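You operate a simulated robot arm through the tools that you are given. There is no shell and no other tool. Be economical: measure what you need, move in short steps, check, and stop when the job is done.

Carry out the task below with a simulated robot arm. There is one attempt and no reset: what you move stays moved.

TASK
Put the red rolled form from the bare strip of the counter on top of the brown small carton marked fuses and the blue rolled form on top of the small carton marked clamps.

It is judged by the outcome, as a careful person would: the job done as asked, and still so three seconds after it is handed in. It fails if anything else is knocked over, pushed out of place, dropped, spilled or broken.

THE ROBOT
A 7-joint arm with a two-finger parallel gripper, fixed in place. Base frame: the origin is at the foot of the arm, x ahead of it, y to its left, z up; the work surface is at about z = 0. Lengths are in cm, angles in rad, forces in N, time in s.
With the tool pointing down near the work surface it reaches from about 22 to 58 cm from the base axis. Its first joint turns from -1.152 to 1.152 rad. Payload 2.5 kg.
Tool frame: the origin (TCP) lies between the finger pads and is the grasp point; the fingertips stand 2.3 cm ahead of it; z points along the fingers, y is the line along which they close. The gripper opens to 9.4 cm. The fingers are 3.8 cm wide and 1 cm thick; the gripper's body (5.4 by 9.6 cm) begins 3.9 cm behind the TCP.
Orientation is told as [roll, pitch, yaw] about the base's x, y, z axes, in that order, counted from this pose: with the fingers straight down and closing along the base's y, the tool's x points along the base's -x, its y along +y and its z along -z.

THE INTERFACE
- The arm moves only by the tool servo_tool. Its argument "deltas" is a list of rows, each a list of 3 entries, a list of its own where there are three numbers: the finger opening in cm, from 0 to 9.4, then the shift along the base's x, y, z in units of 500 mm (1.0 is 500 mm), then the turn about the base's z in units of 90 degrees (1.0 is 90 degrees). In form: [[grip, [dx, dy, dz], yaw], ...]. A call has 1 to 12 rows; each row is the pose to reach, as a shift and turn from the pose commanded when the call began. A call with a number of a shift or a turn outside -1 to 1 is refused whole. A row lasts 0.2 s, in which the tool goes at most 5 cm and 0.15 rad; a call with a longer step from one row to the next is refused whole, and so is a gripper value outside its range. A pose out of reach is approached as far as the arm can. The call stops where the force on the tool passes 40 N (or 10 N more than at its start, if that is more) or the arm is blocked; 0.2 s more then pass. The fingers move at their own pace (about 10.8 cm/s each) and stop on an object; they squeeze with about 35 N. The grip force told is the motor's: it shows also when the fingers shut on nothing. Time passes only in rows, and 0.2 s behind the last, so rows that repeat a pose let the fingers close. It gives the time, the measured TCP pose, the force on the tool (base axes), the opening and the grip force at its end, in the units of the frame above (readings bear some noise), and new pictures: "views" is both (left out), scene, wrist or none.
- Cameras (640 x 400 px; columns grow to the right, rows downward): "scene" is fixed at [9.73, -39.39, 55.21]; the picture's right is [0.95, -0.31, 0.00], its down [-0.15, -0.47, -0.87] and it looks along [0.27, 0.83, -0.49] (base axes); focal length 314 px, centre (320, 200). "wrist" rides on the gripper at [-3.9, 0, -4.4] in the tool frame; the picture's right is [0.00, -1.00, 0.00], its down [0.97, 0.00, -0.24] and it looks along [0.24, 0.00, 0.97] (tool axes); focal length 218 px, centre (320, 200).
- measure_at(camera, pixels): for up to 12 pixels [column, row] of the newest picture of that camera ("zoom" is the newest enlarged one), the place [x, y, z] in the base frame of the surface seen there, good to about 0.2 cm. No time passes.
- enlarge(camera, box): a new picture of the part [left, top, right, bottom] of that camera's present view, enlarged. No time passes.
- hand_in(): hands the job in; it is judged then, once.

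Work in short steps. Measure before you move; look again where a grasp or a placing could have gone wrong, and mend it. You have 60 turns and 120 pictures in all, the two below and enlarged ones among them. Open the gripper and draw the arm clear of the work before you hand the job in, unless the task says otherwise; then end with one line.

The tools are called after ">>>" by a JSON object that holds its "fn" and its "kwargs". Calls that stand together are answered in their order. servo_tool: Moves the arm, as the interface text tells. Its arguments: {"type":"object","properties":{"deltas":{"type":"array","items":{"type":"array"}},"views":{"type":"string","enum":["both","scene","wrist","none"]}},"required":["deltas"]} The other tools are called the same way: measure_at (camera, pixels) gives the place of the surface under pixels of a picture; enlarge (camera, box) takes an enlarged picture of a part of a camera's view; hand_in () hands the job in.

At the start:

```text
time_s: 0.0
position: [23.31, 29.33, 27.62]
tcp_rot: [0.0, 0.0, 0.0]
contact_force: [0.8, 0.0, 0.7]
grip_width: 9.38
gripper_force: 0.0
```

scene: 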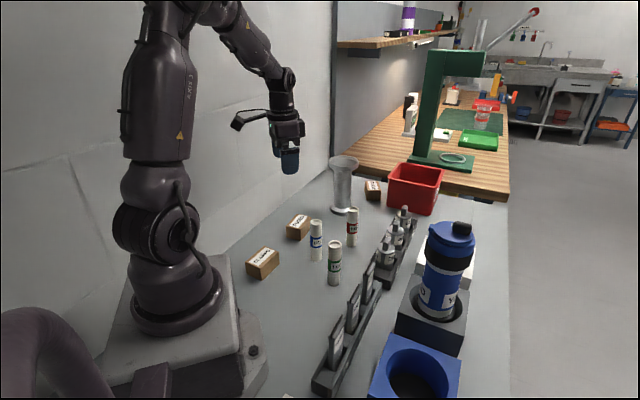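
wrist: 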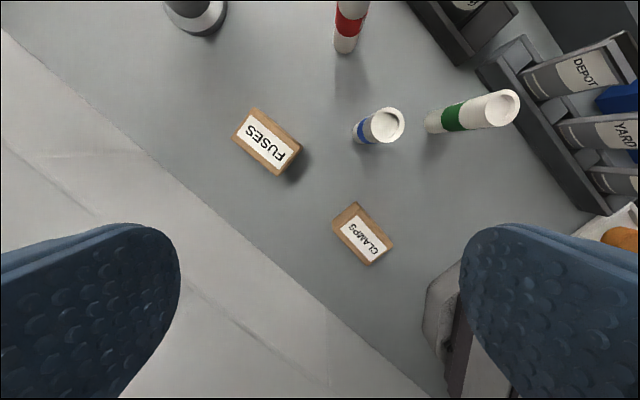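

The pictures show three banded rolls (red, blue, green) and the cartons around (260-355, 220-270). I enlarge and measure them.

>>> {"fn": "enlarge", "kwargs": {"camera": "scene", "box": [230, 140, 430, 300]}}

>>> {"fn": "measure_at", "kwargs": {"camera": "wrist", "pixels": [[253, 109], [302, 148], [280, 174], [235, 136], [265, 142], [353, 203], [393, 243], [372, 265], [332, 225], [362, 235], [386, 125], [352, 5]]}}

>>> {"fn": "measure_at", "kwargs": {"camera": "scene", "pixels": [[317, 222], [317, 240], [317, 258], [352, 210], [352, 228], [352, 244], [334, 243], [334, 265], [334, 282], [344, 160], [372, 190], [298, 225]]}}

```text
2.50 times, centred on (330, 220) of scene
```

zoom: 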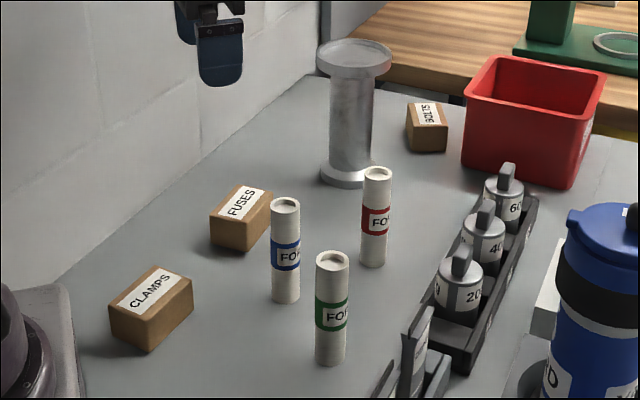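

```text
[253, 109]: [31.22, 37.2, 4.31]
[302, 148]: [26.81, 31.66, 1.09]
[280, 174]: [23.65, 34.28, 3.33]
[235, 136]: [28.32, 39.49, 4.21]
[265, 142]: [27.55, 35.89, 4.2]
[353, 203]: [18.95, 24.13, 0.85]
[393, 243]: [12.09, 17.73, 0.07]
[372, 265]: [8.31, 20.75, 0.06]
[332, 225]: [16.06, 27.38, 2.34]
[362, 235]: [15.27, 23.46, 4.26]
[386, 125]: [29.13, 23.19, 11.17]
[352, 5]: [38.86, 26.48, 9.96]
```

```text
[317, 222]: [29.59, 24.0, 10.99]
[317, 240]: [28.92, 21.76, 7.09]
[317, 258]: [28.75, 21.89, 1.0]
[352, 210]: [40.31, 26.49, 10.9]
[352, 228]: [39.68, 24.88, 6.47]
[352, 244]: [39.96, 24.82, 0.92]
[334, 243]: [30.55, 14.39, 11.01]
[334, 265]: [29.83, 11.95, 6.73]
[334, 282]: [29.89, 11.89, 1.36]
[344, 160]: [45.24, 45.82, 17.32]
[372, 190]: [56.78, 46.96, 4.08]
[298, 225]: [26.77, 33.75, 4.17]
```

>>> {"fn": "enlarge", "kwargs": {"camera": "wrist", "box": [220, 80, 420, 280]}}

>>> {"fn": "measure_at", "kwargs": {"camera": "wrist", "pixels": [[40, 50], [60, 90], [120, 140], [160, 160], [200, 205], [260, 250], [300, 290], [250, 300], [100, 150], [50, 120]]}}

```text
2.00 times, centred on (320, 180) of wrist
```

zoom: 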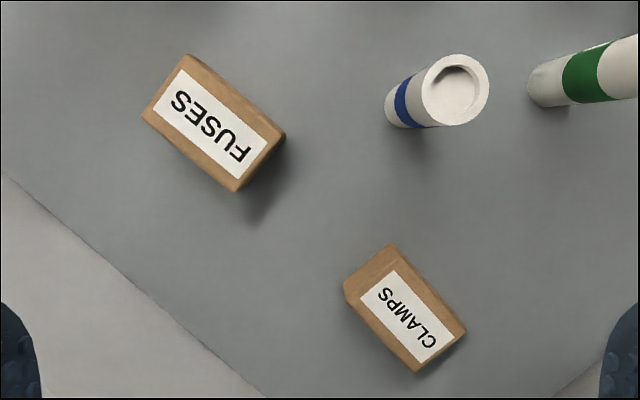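

```text
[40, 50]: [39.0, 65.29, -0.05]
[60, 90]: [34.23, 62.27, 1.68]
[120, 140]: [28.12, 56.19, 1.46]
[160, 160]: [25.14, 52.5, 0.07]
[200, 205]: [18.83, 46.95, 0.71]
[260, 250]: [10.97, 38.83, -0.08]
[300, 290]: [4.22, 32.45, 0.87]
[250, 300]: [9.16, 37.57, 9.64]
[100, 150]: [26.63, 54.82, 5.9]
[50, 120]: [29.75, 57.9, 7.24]
```

>>> {"fn": "measure_at", "kwargs": {"camera": "zoom", "pixels": [[189, 60], [278, 136], [235, 184], [148, 114], [212, 122], [397, 262], [460, 330], [417, 364], [355, 292], [407, 315]]}}

>>> {"fn": "measure_at", "kwargs": {"camera": "zoom", "pixels": [[425, 90], [485, 88], [455, 58], [457, 122], [395, 120], [412, 124]]}}

```text
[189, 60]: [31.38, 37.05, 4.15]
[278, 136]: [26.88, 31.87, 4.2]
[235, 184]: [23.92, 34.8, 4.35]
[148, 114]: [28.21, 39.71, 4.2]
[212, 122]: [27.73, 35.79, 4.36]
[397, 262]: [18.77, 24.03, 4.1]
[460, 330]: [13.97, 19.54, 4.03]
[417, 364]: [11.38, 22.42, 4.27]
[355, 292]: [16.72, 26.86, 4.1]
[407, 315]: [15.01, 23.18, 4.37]
```

```text
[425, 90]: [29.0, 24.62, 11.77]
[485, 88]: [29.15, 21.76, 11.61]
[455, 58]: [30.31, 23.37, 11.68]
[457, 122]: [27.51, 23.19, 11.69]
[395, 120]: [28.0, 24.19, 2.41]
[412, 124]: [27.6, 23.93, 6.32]
```

Blue is at (29.0, 23.2) with its top at 11.6, and red is near (40.4, 26.2). Carton centres are fuses (27.6, 35.8) and clamps (15.2, 23.2), tops at 4.2. I move above red and check with the wrist camera.

>>> {"fn": "servo_tool", "kwargs": {"deltas": [[7, [0.0684, -0.0125, -0.02], 0], [7, [0.1368, -0.025, -0.04], 0], [7, [0.2052, -0.0375, -0.06], 0], [7, [0.2736, -0.05, -0.08], 0], [7, [0.342, -0.0626, -0.1], 0], [7, [0.342, -0.0626, -0.14], 0], [7, [0.342, -0.0626, -0.14], 0]]}}

```text
time_s: 1.6
position: [40.44, 26.06, 20.65]
tcp_rot: [-0.001, -0.002, -0.001]
contact_force: [-0.4, -0.3, 0.4]
grip_width: 6.97
gripper_force: 0.0
```

scene: 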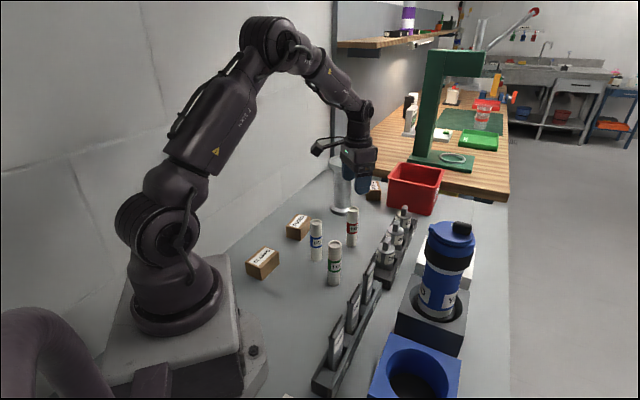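
wrist: 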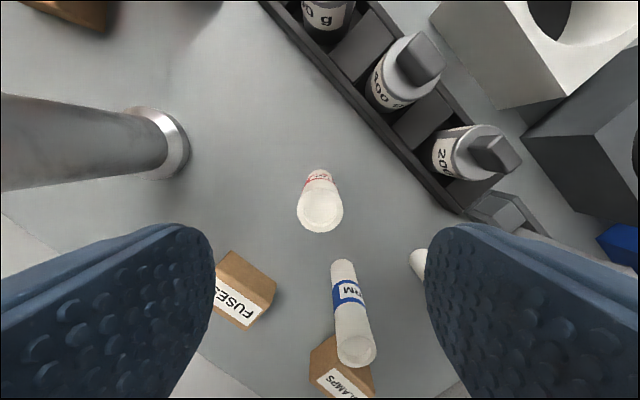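

The red roll's top is at about (320, 211) in the wrist view; I measure its rim.

>>> {"fn": "measure_at", "kwargs": {"camera": "wrist", "pixels": [[301, 211], [340, 211], [320, 193], [320, 229], [320, 211], [318, 174]]}}

```text
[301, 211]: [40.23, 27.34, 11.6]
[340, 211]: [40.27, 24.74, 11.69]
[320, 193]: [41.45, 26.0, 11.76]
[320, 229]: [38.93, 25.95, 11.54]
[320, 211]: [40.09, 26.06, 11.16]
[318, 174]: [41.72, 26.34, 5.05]
```

Centre is (40.2, 26.05). I descend to TCP z ≈ 8.6 and close.

>>> {"fn": "servo_tool", "kwargs": {"deltas": [[7, [-0.005, 0, -0.07], 0], [7, [-0.005, 0, -0.14], 0], [7, [-0.005, 0, -0.2], 0], [7, [-0.005, 0, -0.241], 0], [7, [-0.005, 0, -0.241], 0], [0, [-0.005, 0, -0.241], 0], [0, [-0.005, 0, -0.241], 0], [0, [-0.005, 0, -0.241], 0]]}}

```text
time_s: 3.4
position: [40.14, 26.09, 8.5]
tcp_rot: [0.0, -0.003, 0.001]
contact_force: [0.4, -0.6, -0.2]
grip_width: 2.78
gripper_force: 35.6
```

scene: 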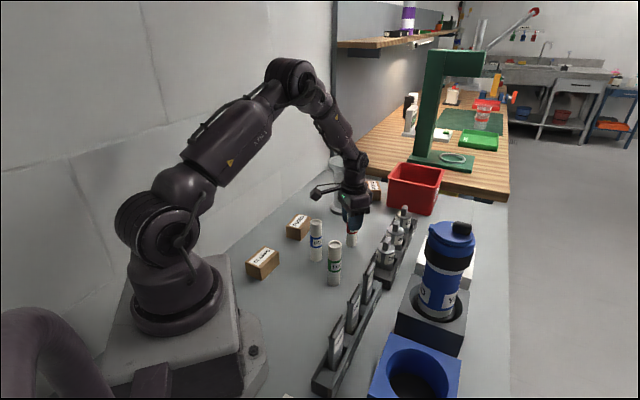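
wrist: 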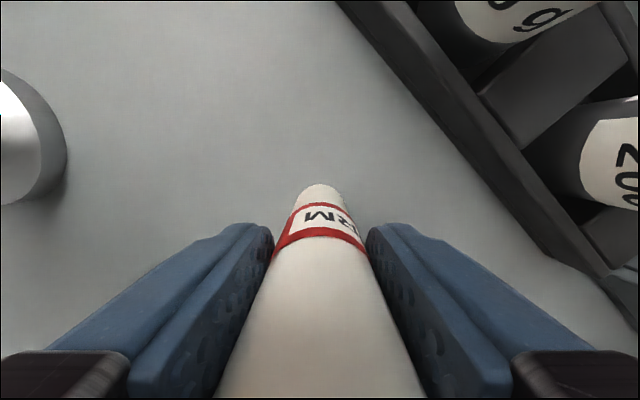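

Gripped (2.78 cm). I lift 8 cm and carry it above fuses.

>>> {"fn": "servo_tool", "kwargs": {"deltas": [[0, [-0.005, 0, 0.05], 0], [0, [-0.005, 0, 0.1], 0], [0, [-0.005, 0, 0.16], 0], [0, [-0.055, 0.039, 0.16], 0], [0, [-0.105, 0.078, 0.16], 0], [0, [-0.155, 0.117, 0.16], 0], [0, [-0.205, 0.156, 0.16], 0], [0, [-0.251, 0.194, 0.16], 0], [0, [-0.251, 0.194, 0.16], 0], [0, [-0.251, 0.194, 0.16], 0]]}}

```text
time_s: 5.6
position: [27.54, 35.91, 16.49]
tcp_rot: [0.001, -0.001, 0.002]
contact_force: [0.5, 0.3, -1.1]
grip_width: 2.82
gripper_force: 35.3
```

scene: 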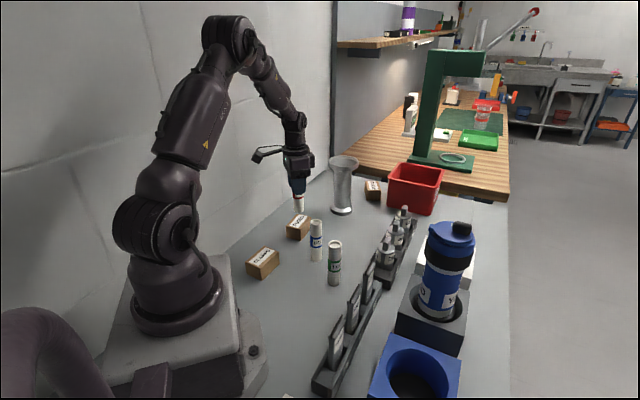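
wrist: 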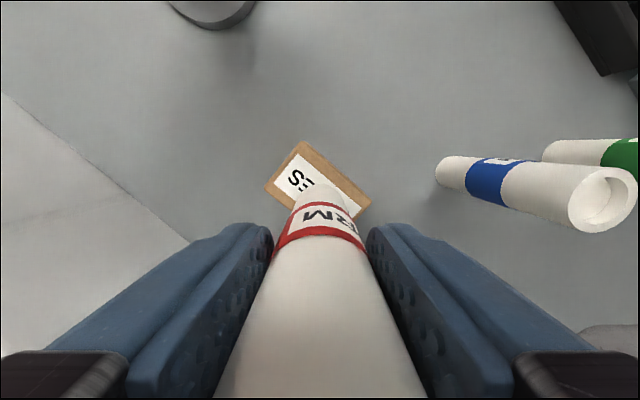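

Red hangs above fuses. I lower to near contact at TCP z ≈ 12.75.

>>> {"fn": "servo_tool", "kwargs": {"deltas": [[0, [0, 0, -0.04], 0], [0, [0, 0, -0.064], 0], [0, [0, 0, -0.07], 0], [0, [0, 0, -0.074], 0], [0, [0, 0, -0.074], 0]]}}

>>> {"fn": "enlarge", "kwargs": {"camera": "scene", "box": [230, 140, 390, 290]}}

```text
time_s: 6.8
position: [27.51, 35.94, 12.79]
tcp_rot: [0.0, 0.0, -0.001]
contact_force: [0.4, -0.1, -0.1]
grip_width: 2.83
gripper_force: 34.8
```

scene: 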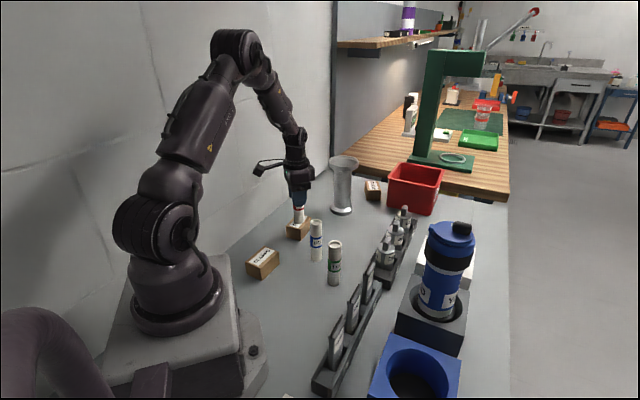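
wrist: 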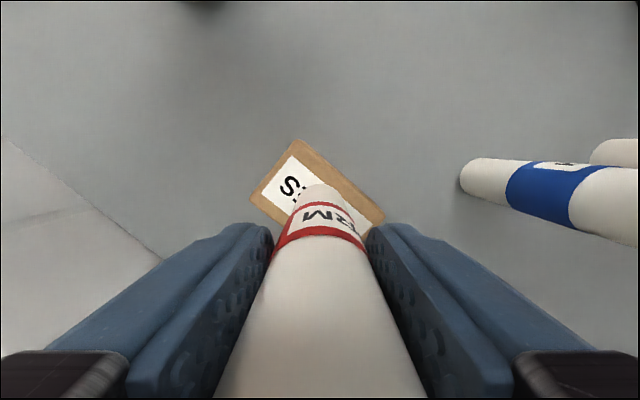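

```text
2.67 times, centred on (310, 215) of scene
```

zoom: 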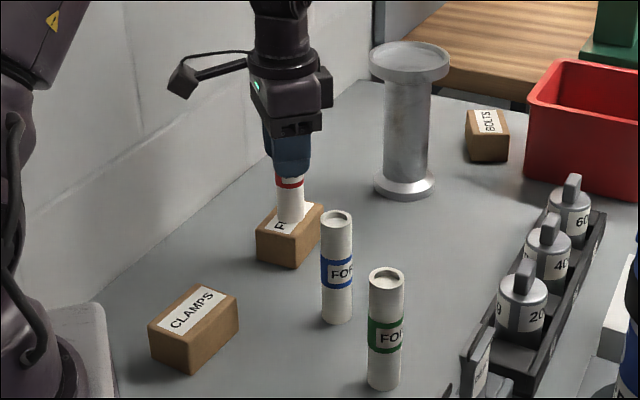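

It looks centred, with no contact force yet. I lower in tiny steps.

>>> {"fn": "servo_tool", "kwargs": {"deltas": [[0, [0, 0, -0.002], 0], [0, [0, 0, -0.004], 0], [0, [0, 0, -0.004], 0]], "views": "none"}}

```text
time_s: 7.6
position: [27.63, 35.96, 12.71]
tcp_rot: [0.005, -0.003, 0.0]
contact_force: [-5.1, -4.6, 27.4]
grip_width: 2.83
gripper_force: 34.8
```

Contact at 27 N. I ease up a little, open, and rise.

>>> {"fn": "servo_tool", "kwargs": {"deltas": [[0, [0, 0, 0.002], 0], [0, [0, 0, 0.002], 0], [5, [0, 0, 0.002], 0], [6, [0, 0, 0.002], 0], [6, [0, 0, 0.002], 0], [6, [0, 0, 0.05], 0], [6, [0, 0, 0.12], 0], [6, [0, 0, 0.18], 0], [6, [0, 0, 0.18], 0]]}}

>>> {"fn": "enlarge", "kwargs": {"camera": "scene", "box": [230, 140, 390, 290]}}

```text
time_s: 9.6
position: [27.54, 35.96, 21.74]
tcp_rot: [0.002, -0.001, 0.001]
contact_force: [-0.2, 0.2, -0.4]
grip_width: 6.01
gripper_force: 0.0
```

scene: 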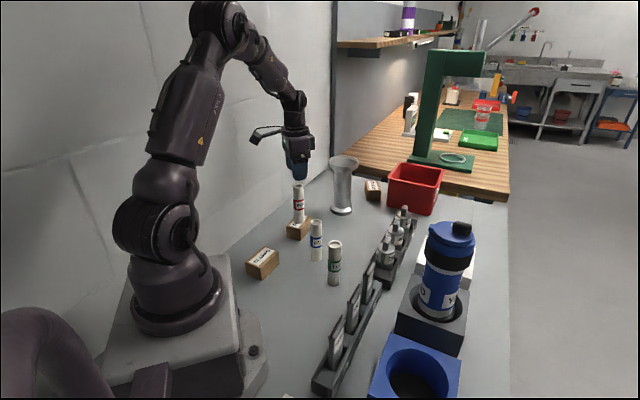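
wrist: 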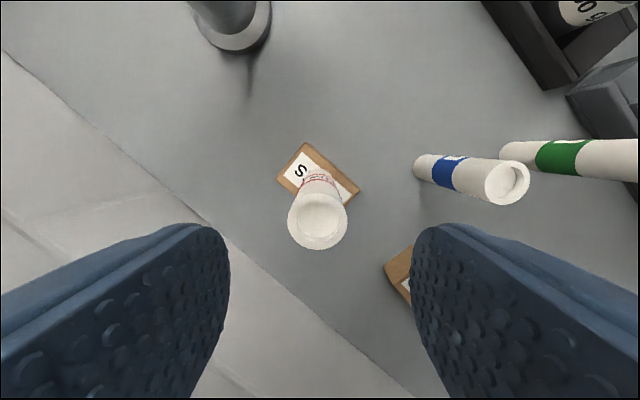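

```text
2.67 times, centred on (310, 215) of scene
```

zoom: 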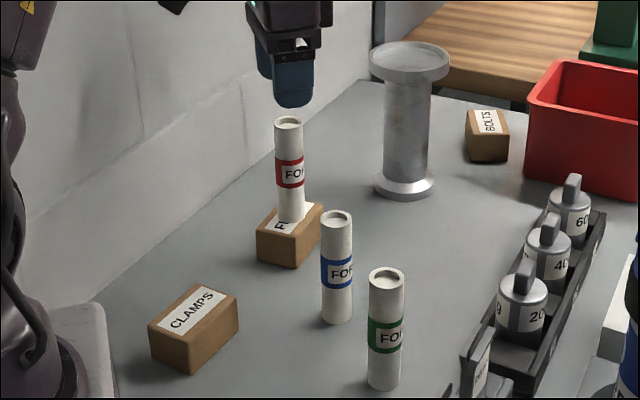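

Red stands upright on fuses. I move above blue at (29.0, 23.2) and check.

>>> {"fn": "servo_tool", "kwargs": {"deltas": [[7, [0.006, -0.055, 0], 0], [7, [0.012, -0.12, 0], 0], [7, [0.02, -0.19, 0], 0], [7, [0.029, -0.255, 0], 0], [7, [0.029, -0.255, -0.04], 0], [7, [0.029, -0.255, -0.04], 0]], "views": "wrist"}}

```text
time_s: 11.0
position: [29.15, 23.03, 19.65]
tcp_rot: [0.0, -0.002, 0.001]
contact_force: [0.5, -0.9, 0.0]
grip_width: 7.02
gripper_force: 0.0
```

wrist: 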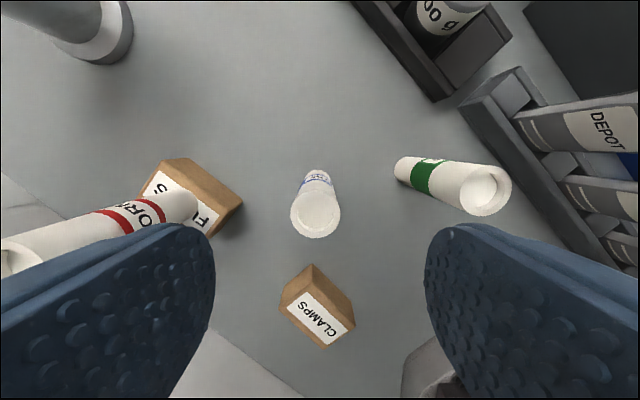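

>>> {"fn": "measure_at", "kwargs": {"camera": "wrist", "pixels": [[294, 214], [337, 212], [315, 193], [316, 234], [318, 312], [314, 276], [352, 323], [284, 303], [321, 344]]}}

```text
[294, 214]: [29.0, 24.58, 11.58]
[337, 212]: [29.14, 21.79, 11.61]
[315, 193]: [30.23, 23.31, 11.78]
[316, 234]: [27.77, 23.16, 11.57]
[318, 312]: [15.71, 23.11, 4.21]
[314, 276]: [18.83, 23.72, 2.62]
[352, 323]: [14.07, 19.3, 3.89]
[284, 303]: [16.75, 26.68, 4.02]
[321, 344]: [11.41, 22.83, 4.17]
```

Blue centre is confirmed at (29.0, 23.2). I descend and grip.

>>> {"fn": "servo_tool", "kwargs": {"deltas": [[7, [-0.002, 0.003, -0.06], 0], [7, [-0.002, 0.003, -0.13], 0], [7, [-0.002, 0.003, -0.19], 0], [7, [-0.002, 0.003, -0.222], 0], [7, [-0.002, 0.003, -0.222], 0], [0, [-0.002, 0.003, -0.222], 0], [0, [-0.002, 0.003, -0.222], 0], [0, [-0.002, 0.003, -0.222], 0]], "views": "none"}}

```text
time_s: 12.8
position: [28.98, 23.35, 8.48]
tcp_rot: [0.0, -0.001, -0.001]
contact_force: [0.5, 0.2, 0.3]
grip_width: 2.78
gripper_force: 34.6
```

Gripped. I lift 8 cm and carry it over clamps.

>>> {"fn": "servo_tool", "kwargs": {"deltas": [[0, [0, 0, 0.05], 0], [0, [0, 0, 0.1], 0], [0, [0, 0, 0.16], 0], [0, [-0.06, 0, 0.16], 0], [0, [-0.12, 0, 0.16], 0], [0, [-0.18, 0, 0.16], 0], [0, [-0.24, 0, 0.16], 0], [0, [-0.275, -0.001, 0.16], 0], [0, [-0.275, -0.001, 0.16], 0], [0, [-0.275, -0.001, 0.16], 0]]}}

```text
time_s: 15.0
position: [15.11, 23.18, 16.45]
tcp_rot: [0.0, 0.0, -0.001]
contact_force: [0.7, 0.4, 0.0]
grip_width: 2.79
gripper_force: 35.0
```

scene: 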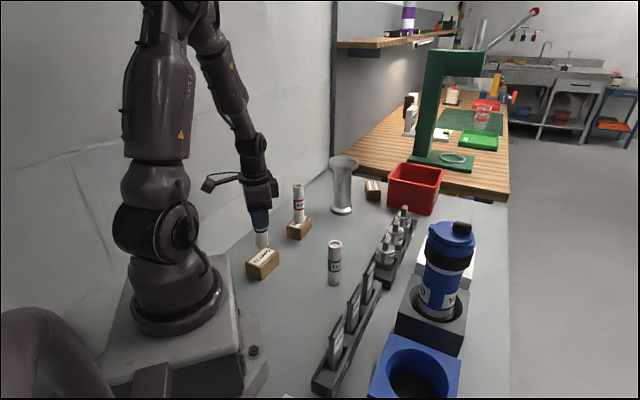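
wrist: 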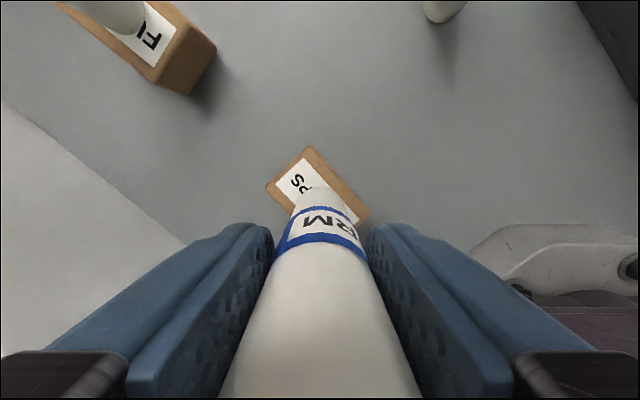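

Centred, reach is fine. I lower to near contact.

>>> {"fn": "servo_tool", "kwargs": {"deltas": [[0, [0, 0, -0.04], 0], [0, [0, 0, -0.064], 0], [0, [0, 0, -0.07], 0], [0, [0, 0, -0.074], 0], [0, [0, 0, -0.074], 0]]}}

>>> {"fn": "enlarge", "kwargs": {"camera": "scene", "box": [190, 160, 350, 300]}}

```text
time_s: 16.2
position: [15.15, 23.23, 12.72]
tcp_rot: [-0.001, -0.003, 0.0]
contact_force: [0.9, -0.7, -0.4]
grip_width: 2.81
gripper_force: 34.7
```

scene: 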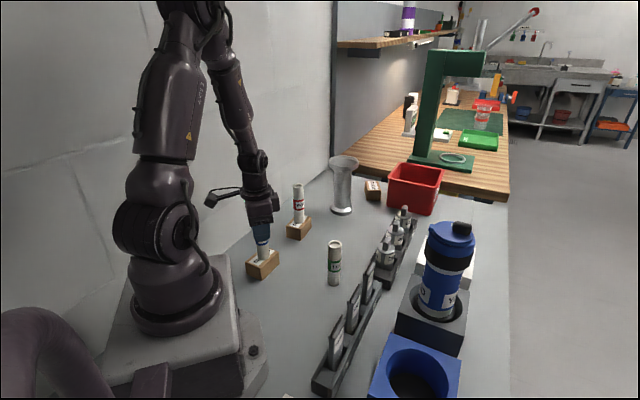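
wrist: 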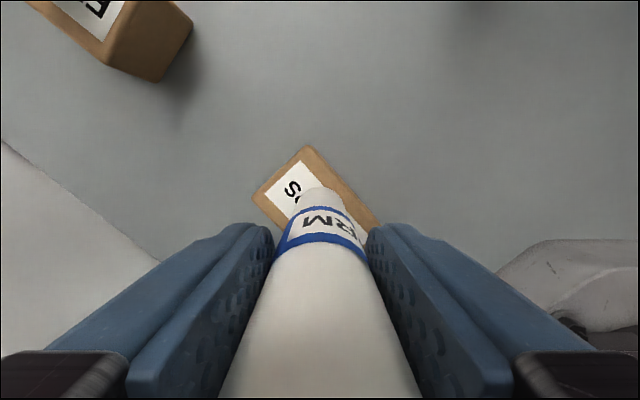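

```text
2.86 times, centred on (270, 230) of scene
```

zoom: 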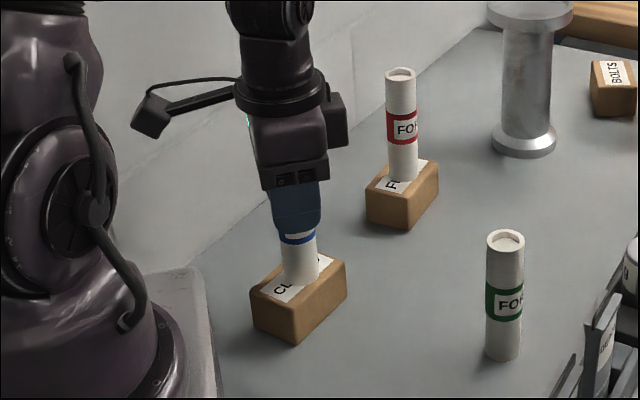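

Nearly touching and centred. Last tiny step down.

>>> {"fn": "servo_tool", "kwargs": {"deltas": [[0, [0, 0, -0.002], 0], [0, [0, 0, -0.003], 0], [0, [0, 0, -0.003], 0]], "views": "none"}}

```text
time_s: 17.0
position: [15.2, 23.29, 12.68]
tcp_rot: [0.005, -0.002, -0.001]
contact_force: [1.2, -5.0, 29.7]
grip_width: 2.8
gripper_force: 35.1
```

Contact made. I ease up, open, and rise clear.

>>> {"fn": "servo_tool", "kwargs": {"deltas": [[0, [0, 0, 0.002], 0], [0, [0, 0, 0.002], 0], [5, [0, 0, 0.002], 0], [6, [0, 0, 0.002], 0], [6, [0, 0, 0.002], 0], [6, [0, 0, 0.05], 0], [6, [0, 0, 0.12], 0], [6, [0, 0, 0.2], 0], [6, [0, 0, 0.28], 0], [6, [0, 0, 0.28], 0]]}}

>>> {"fn": "enlarge", "kwargs": {"camera": "scene", "box": [190, 160, 350, 300]}}

```text
time_s: 19.2
position: [15.23, 23.21, 26.74]
tcp_rot: [0.002, -0.002, -0.001]
contact_force: [0.5, -0.2, 0.1]
grip_width: 5.98
gripper_force: 0.0
```

scene: 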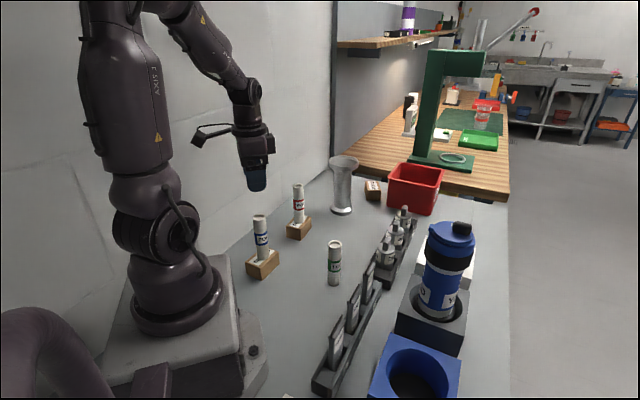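
wrist: 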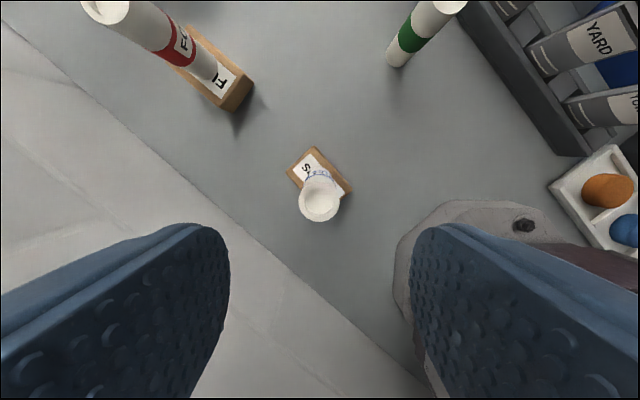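

```text
2.86 times, centred on (270, 230) of scene
```

zoom: 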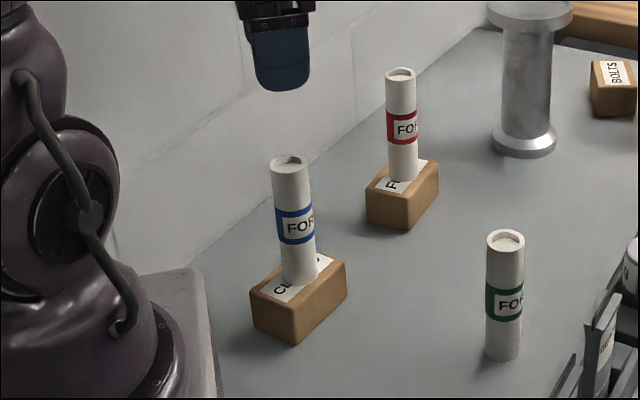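

Both rolls stand upright and centred on their cartons, nothing else has moved, and the gripper is open and about 8 cm above the nearest roll.

>>> {"fn": "hand_in", "kwargs": {}}

```text
The job is handed in.
```

The red rolled form is standing upright on the fuses carton and the blue one on the clamps carton; nothing else was moved, and the job is handed in.
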